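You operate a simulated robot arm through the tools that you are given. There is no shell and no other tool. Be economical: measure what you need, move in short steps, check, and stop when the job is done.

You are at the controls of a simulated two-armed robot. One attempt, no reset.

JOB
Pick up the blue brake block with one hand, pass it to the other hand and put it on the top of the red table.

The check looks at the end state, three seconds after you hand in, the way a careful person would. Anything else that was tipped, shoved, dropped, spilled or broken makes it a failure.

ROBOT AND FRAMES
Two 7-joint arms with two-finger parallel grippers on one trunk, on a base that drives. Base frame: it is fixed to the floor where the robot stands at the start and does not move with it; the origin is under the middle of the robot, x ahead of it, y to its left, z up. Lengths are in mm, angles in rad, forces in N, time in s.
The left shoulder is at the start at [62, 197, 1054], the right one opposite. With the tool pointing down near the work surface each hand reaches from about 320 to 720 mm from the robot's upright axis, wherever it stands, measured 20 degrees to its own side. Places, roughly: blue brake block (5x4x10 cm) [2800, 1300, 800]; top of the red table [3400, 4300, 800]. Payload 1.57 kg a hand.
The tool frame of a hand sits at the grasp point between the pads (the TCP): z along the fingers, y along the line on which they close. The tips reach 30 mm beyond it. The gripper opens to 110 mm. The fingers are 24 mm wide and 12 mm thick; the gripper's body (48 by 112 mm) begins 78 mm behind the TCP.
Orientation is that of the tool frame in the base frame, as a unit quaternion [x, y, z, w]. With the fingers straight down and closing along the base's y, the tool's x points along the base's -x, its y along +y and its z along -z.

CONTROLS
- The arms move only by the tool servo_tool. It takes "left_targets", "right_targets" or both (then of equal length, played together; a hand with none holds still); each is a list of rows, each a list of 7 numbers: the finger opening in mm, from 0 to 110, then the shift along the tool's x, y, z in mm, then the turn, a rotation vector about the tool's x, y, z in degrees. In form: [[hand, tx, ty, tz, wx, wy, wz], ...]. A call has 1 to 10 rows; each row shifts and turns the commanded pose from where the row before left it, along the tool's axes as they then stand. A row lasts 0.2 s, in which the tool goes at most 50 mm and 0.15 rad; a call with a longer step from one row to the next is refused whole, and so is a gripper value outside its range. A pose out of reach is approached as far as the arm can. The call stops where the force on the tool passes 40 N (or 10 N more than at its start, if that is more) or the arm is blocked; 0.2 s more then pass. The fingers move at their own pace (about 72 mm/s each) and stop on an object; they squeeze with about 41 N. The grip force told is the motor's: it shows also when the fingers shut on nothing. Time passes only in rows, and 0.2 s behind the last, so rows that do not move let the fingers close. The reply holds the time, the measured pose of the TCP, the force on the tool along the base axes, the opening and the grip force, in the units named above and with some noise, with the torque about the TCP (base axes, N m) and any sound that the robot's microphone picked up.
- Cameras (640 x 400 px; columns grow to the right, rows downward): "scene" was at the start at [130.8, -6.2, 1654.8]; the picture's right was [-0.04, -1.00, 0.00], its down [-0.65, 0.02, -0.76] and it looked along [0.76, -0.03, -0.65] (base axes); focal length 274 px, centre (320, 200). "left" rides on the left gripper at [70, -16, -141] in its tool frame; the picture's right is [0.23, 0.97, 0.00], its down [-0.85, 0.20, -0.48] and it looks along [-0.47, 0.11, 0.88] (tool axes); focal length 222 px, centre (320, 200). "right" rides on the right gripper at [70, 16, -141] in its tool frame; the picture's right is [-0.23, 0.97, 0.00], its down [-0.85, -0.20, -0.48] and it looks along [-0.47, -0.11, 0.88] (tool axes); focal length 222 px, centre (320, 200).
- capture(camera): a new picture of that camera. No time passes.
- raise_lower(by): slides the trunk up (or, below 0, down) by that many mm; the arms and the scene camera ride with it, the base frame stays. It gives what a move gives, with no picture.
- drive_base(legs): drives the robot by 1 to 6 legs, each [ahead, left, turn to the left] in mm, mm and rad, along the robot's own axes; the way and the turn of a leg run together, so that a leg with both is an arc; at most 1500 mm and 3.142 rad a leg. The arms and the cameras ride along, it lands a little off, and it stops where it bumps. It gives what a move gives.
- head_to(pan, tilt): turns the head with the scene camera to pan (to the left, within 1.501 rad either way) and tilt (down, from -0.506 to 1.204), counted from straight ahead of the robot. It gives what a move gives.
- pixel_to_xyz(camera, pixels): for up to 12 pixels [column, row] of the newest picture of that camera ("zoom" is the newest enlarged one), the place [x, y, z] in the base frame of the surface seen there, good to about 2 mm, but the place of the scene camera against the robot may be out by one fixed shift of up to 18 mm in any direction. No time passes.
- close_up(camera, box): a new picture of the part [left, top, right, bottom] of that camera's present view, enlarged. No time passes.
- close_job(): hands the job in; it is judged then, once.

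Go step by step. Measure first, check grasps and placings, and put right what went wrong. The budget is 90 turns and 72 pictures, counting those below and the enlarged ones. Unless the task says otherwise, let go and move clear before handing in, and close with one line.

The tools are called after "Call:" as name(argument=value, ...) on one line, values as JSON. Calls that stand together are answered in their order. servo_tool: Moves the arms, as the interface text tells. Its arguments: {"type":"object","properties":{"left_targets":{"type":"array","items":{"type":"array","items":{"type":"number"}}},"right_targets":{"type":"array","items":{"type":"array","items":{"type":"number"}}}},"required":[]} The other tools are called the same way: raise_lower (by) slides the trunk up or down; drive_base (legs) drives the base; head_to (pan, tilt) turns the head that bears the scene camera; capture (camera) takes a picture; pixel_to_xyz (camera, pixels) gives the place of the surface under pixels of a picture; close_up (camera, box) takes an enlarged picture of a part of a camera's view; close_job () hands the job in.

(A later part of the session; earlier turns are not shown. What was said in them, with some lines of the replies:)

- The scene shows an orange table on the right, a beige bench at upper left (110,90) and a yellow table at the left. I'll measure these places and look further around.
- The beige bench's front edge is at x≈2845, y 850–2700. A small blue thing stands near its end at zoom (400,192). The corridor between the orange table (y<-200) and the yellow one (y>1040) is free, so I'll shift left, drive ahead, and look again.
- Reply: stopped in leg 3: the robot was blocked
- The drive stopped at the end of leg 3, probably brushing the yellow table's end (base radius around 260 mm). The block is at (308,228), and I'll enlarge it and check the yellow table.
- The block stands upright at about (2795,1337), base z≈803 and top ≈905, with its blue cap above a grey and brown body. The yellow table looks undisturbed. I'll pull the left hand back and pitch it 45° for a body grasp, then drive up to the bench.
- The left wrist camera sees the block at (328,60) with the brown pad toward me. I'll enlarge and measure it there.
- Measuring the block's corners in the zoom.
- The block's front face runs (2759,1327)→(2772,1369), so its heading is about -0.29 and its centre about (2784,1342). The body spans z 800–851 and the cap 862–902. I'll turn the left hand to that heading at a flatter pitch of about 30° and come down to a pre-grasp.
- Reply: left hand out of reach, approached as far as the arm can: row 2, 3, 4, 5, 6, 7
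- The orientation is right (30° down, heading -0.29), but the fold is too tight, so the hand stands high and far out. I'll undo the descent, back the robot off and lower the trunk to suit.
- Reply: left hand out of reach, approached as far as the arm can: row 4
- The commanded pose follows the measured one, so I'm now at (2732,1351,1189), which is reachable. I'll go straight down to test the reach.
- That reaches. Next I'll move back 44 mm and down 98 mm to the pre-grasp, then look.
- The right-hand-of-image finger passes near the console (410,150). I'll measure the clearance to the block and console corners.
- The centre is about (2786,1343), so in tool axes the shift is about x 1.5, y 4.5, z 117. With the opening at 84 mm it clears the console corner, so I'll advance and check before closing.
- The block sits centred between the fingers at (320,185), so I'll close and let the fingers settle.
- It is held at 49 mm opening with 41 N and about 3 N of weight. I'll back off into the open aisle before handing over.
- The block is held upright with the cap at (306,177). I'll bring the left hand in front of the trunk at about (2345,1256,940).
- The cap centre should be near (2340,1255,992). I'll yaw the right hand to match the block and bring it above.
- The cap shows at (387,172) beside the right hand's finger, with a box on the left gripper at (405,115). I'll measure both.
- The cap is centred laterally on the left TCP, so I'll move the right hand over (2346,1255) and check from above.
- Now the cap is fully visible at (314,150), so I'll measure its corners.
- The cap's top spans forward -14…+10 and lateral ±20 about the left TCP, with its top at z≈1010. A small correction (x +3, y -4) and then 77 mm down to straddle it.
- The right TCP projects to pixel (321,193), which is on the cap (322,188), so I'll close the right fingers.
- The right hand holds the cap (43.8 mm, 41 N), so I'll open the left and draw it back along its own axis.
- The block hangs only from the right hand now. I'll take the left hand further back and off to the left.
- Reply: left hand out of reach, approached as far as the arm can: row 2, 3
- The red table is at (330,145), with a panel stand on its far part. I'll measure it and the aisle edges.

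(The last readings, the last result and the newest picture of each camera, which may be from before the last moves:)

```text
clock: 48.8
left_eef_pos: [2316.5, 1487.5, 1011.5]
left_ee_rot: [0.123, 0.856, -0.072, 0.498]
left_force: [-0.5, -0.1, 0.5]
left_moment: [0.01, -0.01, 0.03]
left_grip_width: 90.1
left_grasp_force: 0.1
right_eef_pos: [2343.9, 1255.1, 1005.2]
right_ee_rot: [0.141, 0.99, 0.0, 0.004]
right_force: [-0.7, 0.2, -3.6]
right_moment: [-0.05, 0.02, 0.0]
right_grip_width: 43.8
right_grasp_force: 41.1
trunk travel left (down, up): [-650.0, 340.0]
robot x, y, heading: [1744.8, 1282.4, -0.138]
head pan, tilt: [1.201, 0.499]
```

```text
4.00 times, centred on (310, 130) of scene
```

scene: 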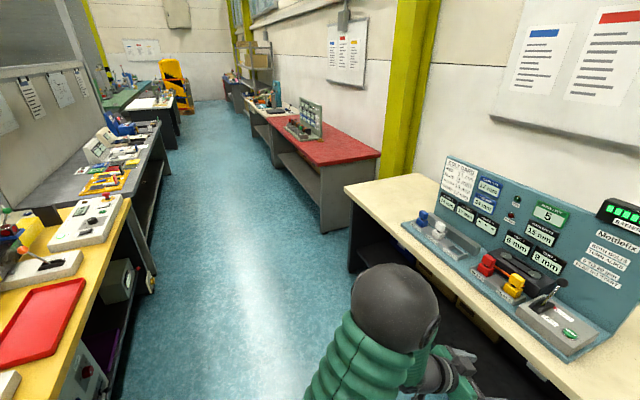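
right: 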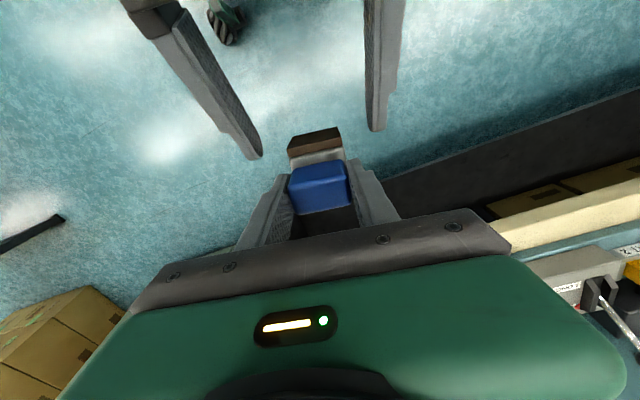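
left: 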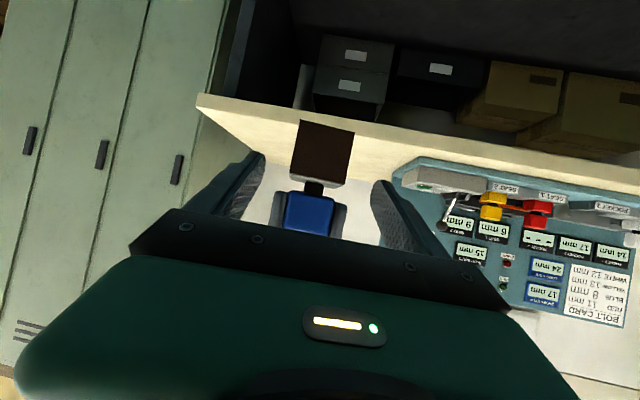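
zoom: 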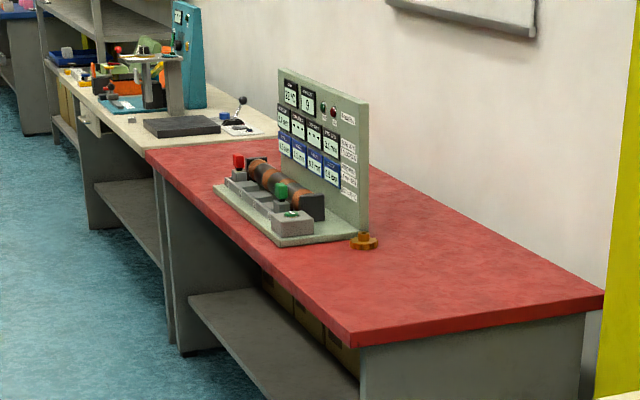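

The near end of the red table (y 3300–3850) is free, with its top at z≈805 and front edge about x 2985. The aisle runs along the robot's left axis. I'll fold the left hand back to pointing down, then strafe left.

Call:
servo_tool(left_targets=[[60, 0, 0, 0, 0, 8.5, 0], [60, 0, 0, 0, 0, 8.5, 0], [60, 0, 0, 0, 0, 8.5, 0], [60, 0, 0, 0, 0, 8.5, 0], [60, 0, 0, 0, 0, 8.5, 0], [60, 0, 0, 0, 0, 8.5, 0], [60, 0, 0, 0, 0, 8.5, 0], [60, 45, 0, -15, 0, 0, 0], [60, 45, 0, -15, 0, 0, 0], [60, 45, 0, -15, 0, 0, 0]])

Call:
drive_base(legs=[[0, 1240, 0], [0, 1230, 0]])

Call:
head_to(pan=-0.1, tilt=0.6)

Call:
capture(camera="scene")

```text
clock: 51.2
left_eef_pos: [2165.9, 1593.3, 1055.2]
left_ee_rot: [0.054, 0.998, -0.006, 0.014]
left_force: [0.8, 0.4, -0.5]
left_moment: [-0.01, 0.0, 0.0]
left_grip_width: 59.8
left_grasp_force: 0.0
right_eef_pos: [2342.0, 1257.5, 1004.4]
right_ee_rot: [0.141, 0.99, -0.002, 0.004]
right_force: [0.5, 0.1, -2.4]
right_moment: [-0.02, 0.04, 0.0]
right_grip_width: 43.6
right_grasp_force: 41.2
trunk travel left (down, up): [-650.0, 340.0]
robot x, y, heading: [1746.3, 1284.1, -0.138]
head pan, tilt: [1.201, 0.499]
stopped in row 10 (left hand): the arm was blocked; the commanded pose is now the measured one
```

```text
clock: 63.3
left_eef_pos: [2462.3, 4064.3, 1056.2]
left_ee_rot: [0.034, 0.999, -0.007, 0.014]
left_force: [0.5, 0.1, 0.3]
left_moment: [0.02, 0.01, -0.03]
left_grip_width: 60.0
left_grasp_force: 0.1
right_eef_pos: [2654.0, 3739.0, 1004.3]
right_ee_rot: [0.117, 0.993, 0.0, 0.003]
right_force: [-0.2, 0.4, -2.0]
right_moment: [0.02, 0.0, 0.05]
right_grip_width: 43.8
right_grasp_force: 41.0
trunk travel left (down, up): [-650.0, 340.0]
robot x, y, heading: [2055.4, 3739.3, -0.086]
head pan, tilt: [1.201, 0.499]
```

```text
clock: 64.8
left_eef_pos: [2458.9, 4066.5, 1056.4]
left_ee_rot: [0.029, 0.999, -0.008, 0.016]
left_force: [0.3, -0.3, 0.1]
left_moment: [-0.01, -0.01, -0.01]
left_grip_width: 60.3
left_grasp_force: 0.0
right_eef_pos: [2653.8, 3740.2, 1006.2]
right_ee_rot: [0.116, 0.993, -0.001, 0.005]
right_force: [-0.2, 0.6, -3.2]
right_moment: [0.01, 0.01, 0.0]
right_grip_width: 43.8
right_grasp_force: 40.7
trunk travel left (down, up): [-650.0, 340.0]
robot x, y, heading: [2053.2, 3736.8, -0.092]
head pan, tilt: [-0.099, 0.6]
```

```text
39 pictures are left
```

scene: 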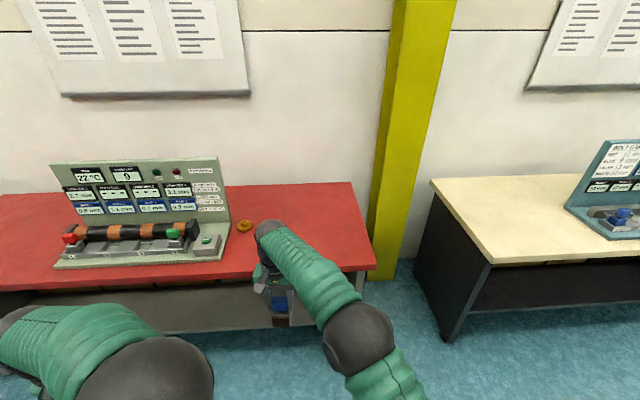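

The free area lies between the brass knob (243,226) and the table end (370,265). I'll measure there.

Call:
pixel_to_xyz(camera="scene", pixels=[[374, 265], [350, 184], [330, 240], [300, 215], [243, 222], [243, 230], [228, 220], [220, 262], [350, 260], [340, 215]])

```text
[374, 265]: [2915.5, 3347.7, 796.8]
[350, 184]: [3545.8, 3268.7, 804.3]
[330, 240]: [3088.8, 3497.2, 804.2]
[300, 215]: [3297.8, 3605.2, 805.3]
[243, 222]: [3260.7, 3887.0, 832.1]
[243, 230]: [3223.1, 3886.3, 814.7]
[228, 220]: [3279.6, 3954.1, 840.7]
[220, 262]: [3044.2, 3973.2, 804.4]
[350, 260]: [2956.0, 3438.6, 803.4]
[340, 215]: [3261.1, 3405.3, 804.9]
```

I'll place it near (3110,3560), about 170 mm in from the front edge and well clear of the knob. Driving up to it.

Call:
drive_base(legs=[[0, -138, 0], [300, 0, 0], [170, 0, 0]])

Call:
capture(camera="right")

Call:
capture(camera="scene")

```text
clock: 68.8
left_eef_pos: [2909.7, 3886.3, 1058.6]
left_ee_rot: [0.026, 1.0, -0.006, 0.016]
left_force: [1.2, -1.1, 0.7]
left_moment: [0.07, 0.01, -0.04]
left_grip_width: 60.1
left_grasp_force: 0.0
right_eef_pos: [3105.5, 3559.7, 1008.4]
right_ee_rot: [0.114, 0.993, 0.001, 0.007]
right_force: [-1.2, -0.9, -2.5]
right_moment: [0.01, -0.01, -0.01]
right_grip_width: 43.6
right_grasp_force: 40.9
trunk travel left (down, up): [-650.0, 340.0]
robot x, y, heading: [2512.6, 3558.6, -0.083]
head pan, tilt: [-0.099, 0.6]
```

```text
38 pictures are left
```

right: 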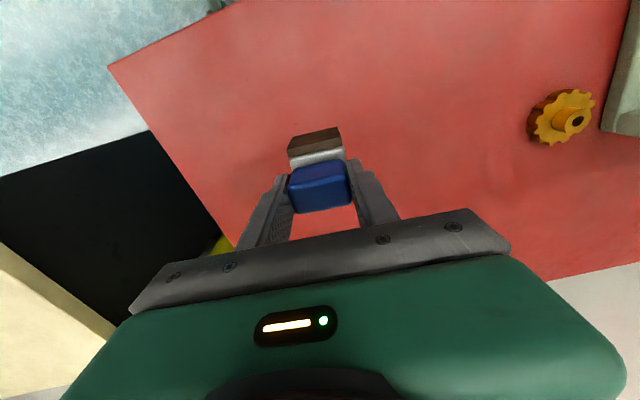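

```text
37 pictures are left
```

scene: 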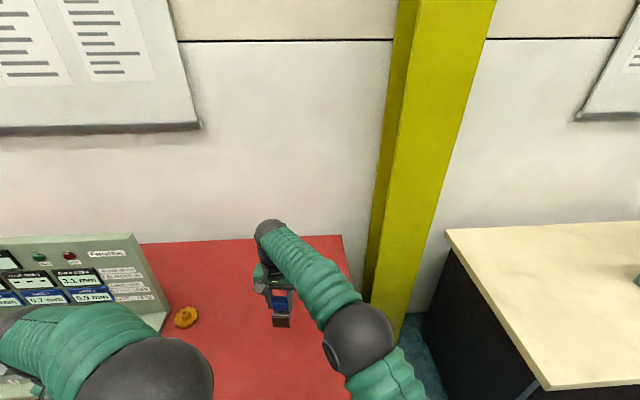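

The block hangs over free red top, and the left hand (x 2910, z 1058) is short of the console. I'll measure the table height by the wrist camera and start down.

Call:
pixel_to_xyz(camera="right", pixels=[[260, 120], [380, 110], [400, 180], [320, 60], [316, 130], [315, 148], [340, 130], [292, 148]])

Call:
servo_tool(right_targets=[[25, 0, 0, 30, 0, 0, 0], [25, 0, 0, 30, 0, 0, 0], [25, 0, 0, 25, 0, 0, 0]])

Call:
capture(camera="right")

```text
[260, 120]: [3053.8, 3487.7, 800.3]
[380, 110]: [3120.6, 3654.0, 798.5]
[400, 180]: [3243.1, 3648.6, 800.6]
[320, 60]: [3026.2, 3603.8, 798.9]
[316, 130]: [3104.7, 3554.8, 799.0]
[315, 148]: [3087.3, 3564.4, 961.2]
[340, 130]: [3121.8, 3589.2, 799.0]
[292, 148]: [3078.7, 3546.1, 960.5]
```

```text
clock: 69.6
left_eef_pos: [2912.4, 3889.3, 1057.1]
left_ee_rot: [0.022, 1.0, -0.007, 0.016]
left_force: [0.7, 0.3, -0.2]
left_moment: [0.01, 0.03, -0.01]
left_grip_width: 60.1
left_grasp_force: 0.0
right_eef_pos: [3110.2, 3559.6, 920.1]
right_ee_rot: [0.113, 0.994, 0.001, 0.004]
right_force: [-0.4, -1.0, -2.9]
right_moment: [0.06, -0.05, -0.02]
right_grip_width: 43.6
right_grasp_force: 41.1
trunk travel left (down, up): [-650.0, 340.0]
robot x, y, heading: [2510.9, 3554.0, -0.084]
head pan, tilt: [-0.099, 0.6]
```

```text
36 pictures are left
```

right: 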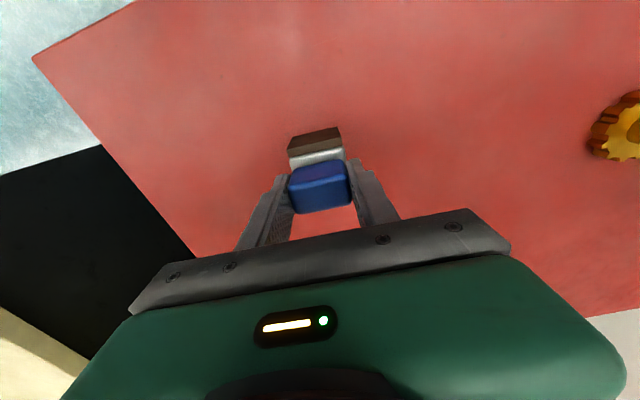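

The table top is at z≈799.5 and the block bottom at about 825. Going down 20 mm, then in 2 mm steps to feel the contact.

Call:
servo_tool(right_targets=[[25, 0, 0, 10, 0, 0, 0], [25, 0, 0, 9, 0, 0, 0], [25, 0, 0, 2, 0, 0, 0], [25, 0, 0, 2, 0, 0, 0]])

```text
clock: 70.6
left_eef_pos: [2910.8, 3891.6, 1055.4]
left_ee_rot: [0.023, 1.0, -0.009, 0.016]
left_force: [0.2, -0.6, -0.6]
left_moment: [0.02, 0.0, 0.0]
left_grip_width: 60.0
left_grasp_force: 0.0
right_eef_pos: [3106.8, 3561.3, 897.3]
right_ee_rot: [0.113, 0.994, -0.002, 0.005]
right_force: [-0.2, -0.3, -2.4]
right_moment: [0.04, -0.01, -0.01]
right_grip_width: 43.5
right_grasp_force: 41.2
trunk travel left (down, up): [-650.0, 340.0]
robot x, y, heading: [2513.7, 3557.9, -0.079]
head pan, tilt: [-0.099, 0.6]
```

Call:
servo_tool(right_targets=[[25, 0, 0, 1.5, 0, 0, 0], [25, 0, 0, 1.5, 0, 0, 0]])

Call:
close_up(camera="right", box=[256, 90, 384, 190])

```text
clock: 71.2
left_eef_pos: [2910.5, 3889.8, 1056.3]
left_ee_rot: [0.023, 1.0, -0.009, 0.017]
left_force: [0.6, 0.6, -0.2]
left_moment: [-0.02, -0.01, -0.01]
left_grip_width: 59.8
left_grasp_force: 0.2
right_eef_pos: [3108.0, 3562.8, 895.4]
right_ee_rot: [0.113, 0.994, -0.001, 0.005]
right_force: [0.5, -0.2, -2.1]
right_moment: [-0.04, 0.03, 0.04]
right_grip_width: 43.4
right_grasp_force: 41.0
trunk travel left (down, up): [-650.0, 340.0]
robot x, y, heading: [2512.5, 3557.5, -0.083]
head pan, tilt: [-0.099, 0.6]
```

```text
4.00 times, centred on (320, 140) of right
```

zoom: 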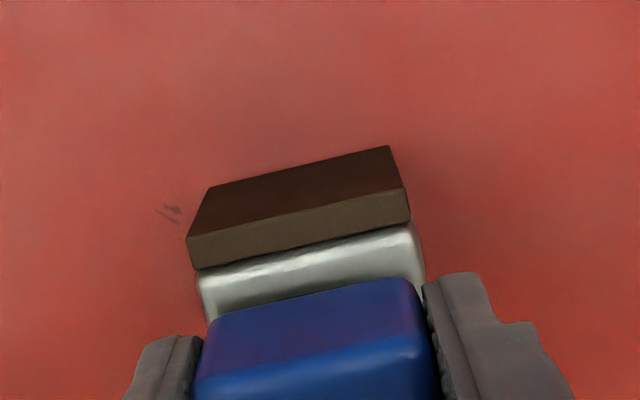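

No contact yet (force is still about -2 N), so I'll keep going in 1 mm steps.

Call:
servo_tool(right_targets=[[25, 0, 0, 1, 0, 0, 0], [25, 0, 0, 1, 0, 0, 0]])

```text
clock: 71.8
left_eef_pos: [2910.3, 3889.8, 1057.9]
left_ee_rot: [0.023, 1.0, -0.009, 0.018]
left_force: [0.2, 0.0, 0.0]
left_moment: [-0.03, -0.03, -0.02]
left_grip_width: 60.1
left_grasp_force: 0.1
right_eef_pos: [3108.4, 3562.1, 895.4]
right_ee_rot: [0.113, 0.994, 0.001, 0.006]
right_force: [-0.2, -1.4, 7.8]
right_moment: [-0.32, 0.23, 0.06]
right_grip_width: 43.7
right_grasp_force: 41.2
trunk travel left (down, up): [-650.0, 340.0]
robot x, y, heading: [2511.6, 3556.1, -0.081]
head pan, tilt: [-0.099, 0.6]
```

Contact is made (+7.8 N), so I'll open gently and let it settle before lifting.

Call:
servo_tool(right_targets=[[50, 0, 0, 0, 0, 0, 0], [70, 0, 0, 0, 0, 0, 0], [84, 0, 0, 0, 0, 0, 0], [84, 0, 0, 0, 0, 0, 0]])

Call:
close_up(camera="right", box=[224, 70, 416, 220])

```text
clock: 72.8
left_eef_pos: [2910.5, 3890.7, 1056.4]
left_ee_rot: [0.023, 1.0, -0.008, 0.016]
left_force: [-0.7, 0.1, -1.2]
left_moment: [-0.01, 0.03, 0.0]
left_grip_width: 59.9
left_grasp_force: 0.0
right_eef_pos: [3107.2, 3563.0, 894.5]
right_ee_rot: [0.113, 0.994, 0.0, 0.006]
right_force: [0.7, 0.0, -0.7]
right_moment: [0.02, 0.0, 0.01]
right_grip_width: 84.0
right_grasp_force: 0.0
trunk travel left (down, up): [-650.0, 340.0]
robot x, y, heading: [2510.0, 3559.1, -0.077]
head pan, tilt: [-0.099, 0.6]
```

```text
2.67 times, centred on (320, 145) of right
```

zoom: 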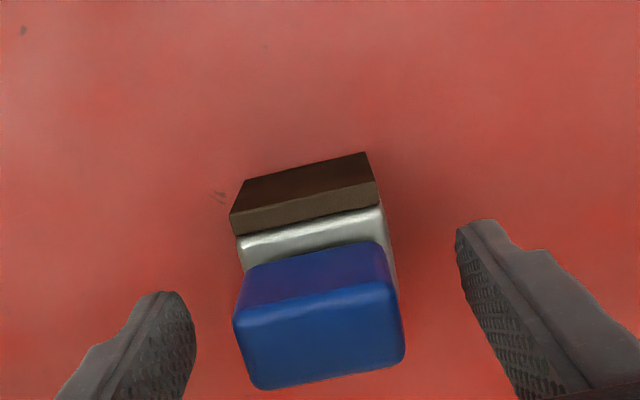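

The block stands free and upright between the open fingers. I'll lift straight up, then back the robot away.

Call:
servo_tool(right_targets=[[84, 0, 0, -30, 0, 0, 0], [84, 0, 0, -45, 0, 0, 0], [84, 0, 0, -45, 0, 0, 0], [84, 0, 0, -45, 0, 0, 0]])

Call:
drive_base(legs=[[-350, 0, 0]])

Call:
capture(camera="scene")

Call:
close_up(camera="scene", box=[180, 180, 380, 305])

```text
clock: 73.8
left_eef_pos: [2909.5, 3891.2, 1057.4]
left_ee_rot: [0.023, 1.0, -0.008, 0.016]
left_force: [0.2, 0.2, -0.4]
left_moment: [-0.01, -0.03, -0.01]
left_grip_width: 60.1
left_grasp_force: 0.1
right_eef_pos: [3106.8, 3563.7, 1060.4]
right_ee_rot: [0.113, 0.994, 0.0, 0.005]
right_force: [-0.5, 0.4, -0.4]
right_moment: [0.0, -0.01, 0.01]
right_grip_width: 83.8
right_grasp_force: 0.1
trunk travel left (down, up): [-650.0, 340.0]
robot x, y, heading: [2509.7, 3554.9, -0.083]
head pan, tilt: [-0.099, 0.6]
```

```text
clock: 76.0
left_eef_pos: [2562.1, 3920.3, 1057.0]
left_ee_rot: [0.021, 1.0, -0.007, 0.015]
left_force: [0.5, -0.5, 0.4]
left_moment: [-0.02, -0.01, 0.03]
left_grip_width: 60.0
left_grasp_force: 0.1
right_eef_pos: [2760.8, 3592.4, 1059.0]
right_ee_rot: [0.112, 0.994, -0.001, 0.005]
right_force: [0.0, -0.2, -0.4]
right_moment: [0.0, 0.01, -0.05]
right_grip_width: 84.0
right_grasp_force: 0.0
trunk travel left (down, up): [-650.0, 340.0]
robot x, y, heading: [2165.8, 3583.4, -0.083]
head pan, tilt: [-0.099, 0.6]
```

```text
33 pictures are left
```

scene: 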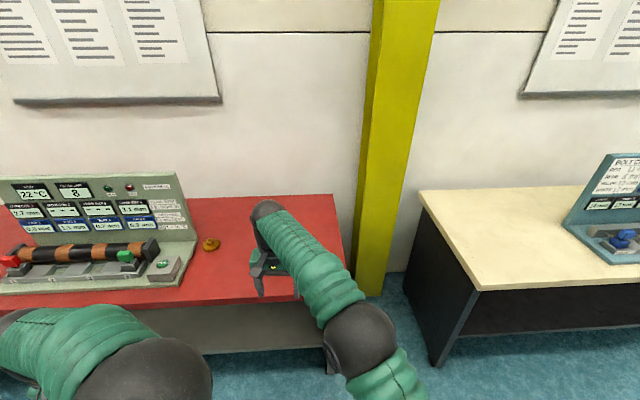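

```text
3.20 times, centred on (280, 242) of scene
```

zoom: 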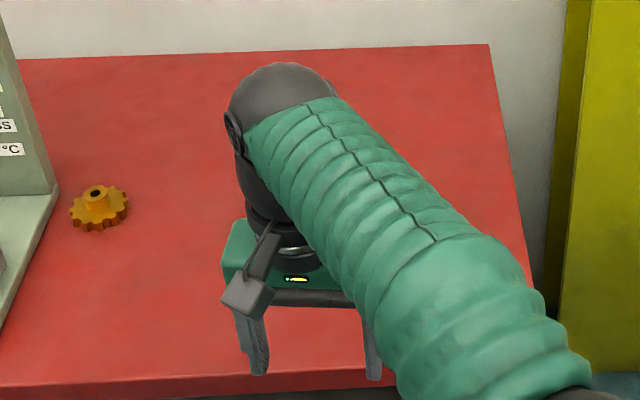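

The block is hidden behind the right arm here. I'll swing the right hand aside to check it.

Call:
servo_tool(right_targets=[[84, 0, -45, 0, 0, 0, 0], [84, 0, -45, 0, 0, 0, 0], [84, 0, -45, 0, 0, 0, 0], [84, 0, -45, 0, 0, 0, 0]])

Call:
capture(camera="scene")

Call:
close_up(camera="scene", box=[180, 180, 380, 305])

Call:
close_up(camera="scene", box=[0, 170, 220, 307])

```text
clock: 77.0
left_eef_pos: [2558.0, 3919.9, 1056.7]
left_ee_rot: [0.02, 1.0, -0.008, 0.018]
left_force: [-0.3, 0.0, 0.1]
left_moment: [-0.01, 0.02, 0.02]
left_grip_width: 59.9
left_grasp_force: 0.0
right_eef_pos: [2715.7, 3418.7, 1060.2]
right_ee_rot: [0.111, 0.994, 0.002, 0.007]
right_force: [-0.5, -0.6, 0.3]
right_moment: [0.03, 0.01, 0.02]
right_grip_width: 83.9
right_grasp_force: 0.1
trunk travel left (down, up): [-650.0, 340.0]
robot x, y, heading: [2164.2, 3584.3, -0.079]
head pan, tilt: [-0.099, 0.6]
```

```text
31 pictures are left
```

scene: 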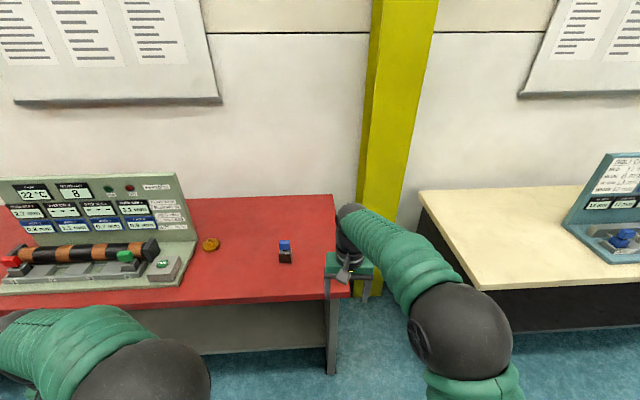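

```text
3.20 times, centred on (280, 242) of scene
```

zoom: 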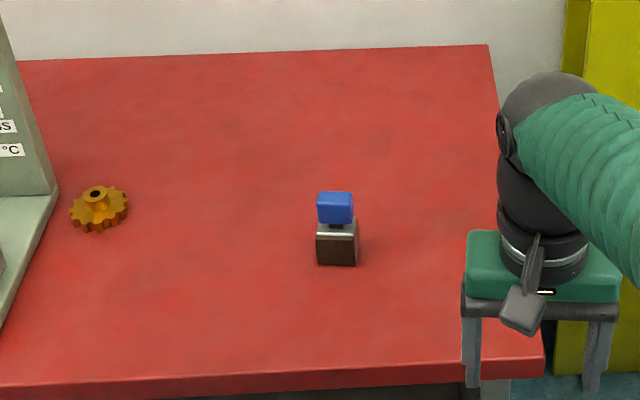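

```text
2.91 times, centred on (110, 238) of scene
```

zoom: 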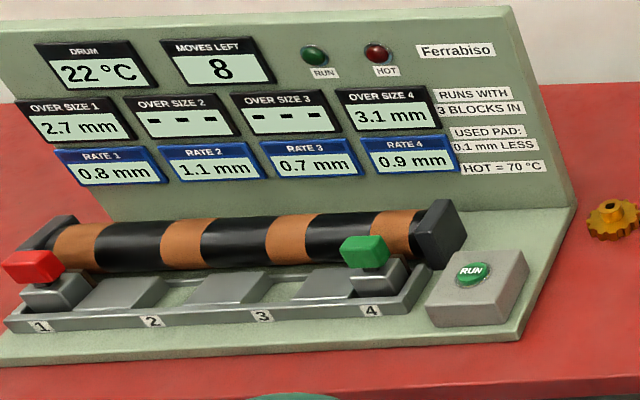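

The block stands upright and free on the red table top at (285,250). The knob and console are untouched, and the console's "moves left" display went from 9 to 8. Handing in.

Call:
close_job()

```text
The job is handed in.
```

The left hand picked up the blue brake block and passed it to the right hand in the air. It now stands upright on the red table, and both hands are clear. Early on, the base was blocked beside the yellow table and probably touched it; the table looked undisturbed afterwards.
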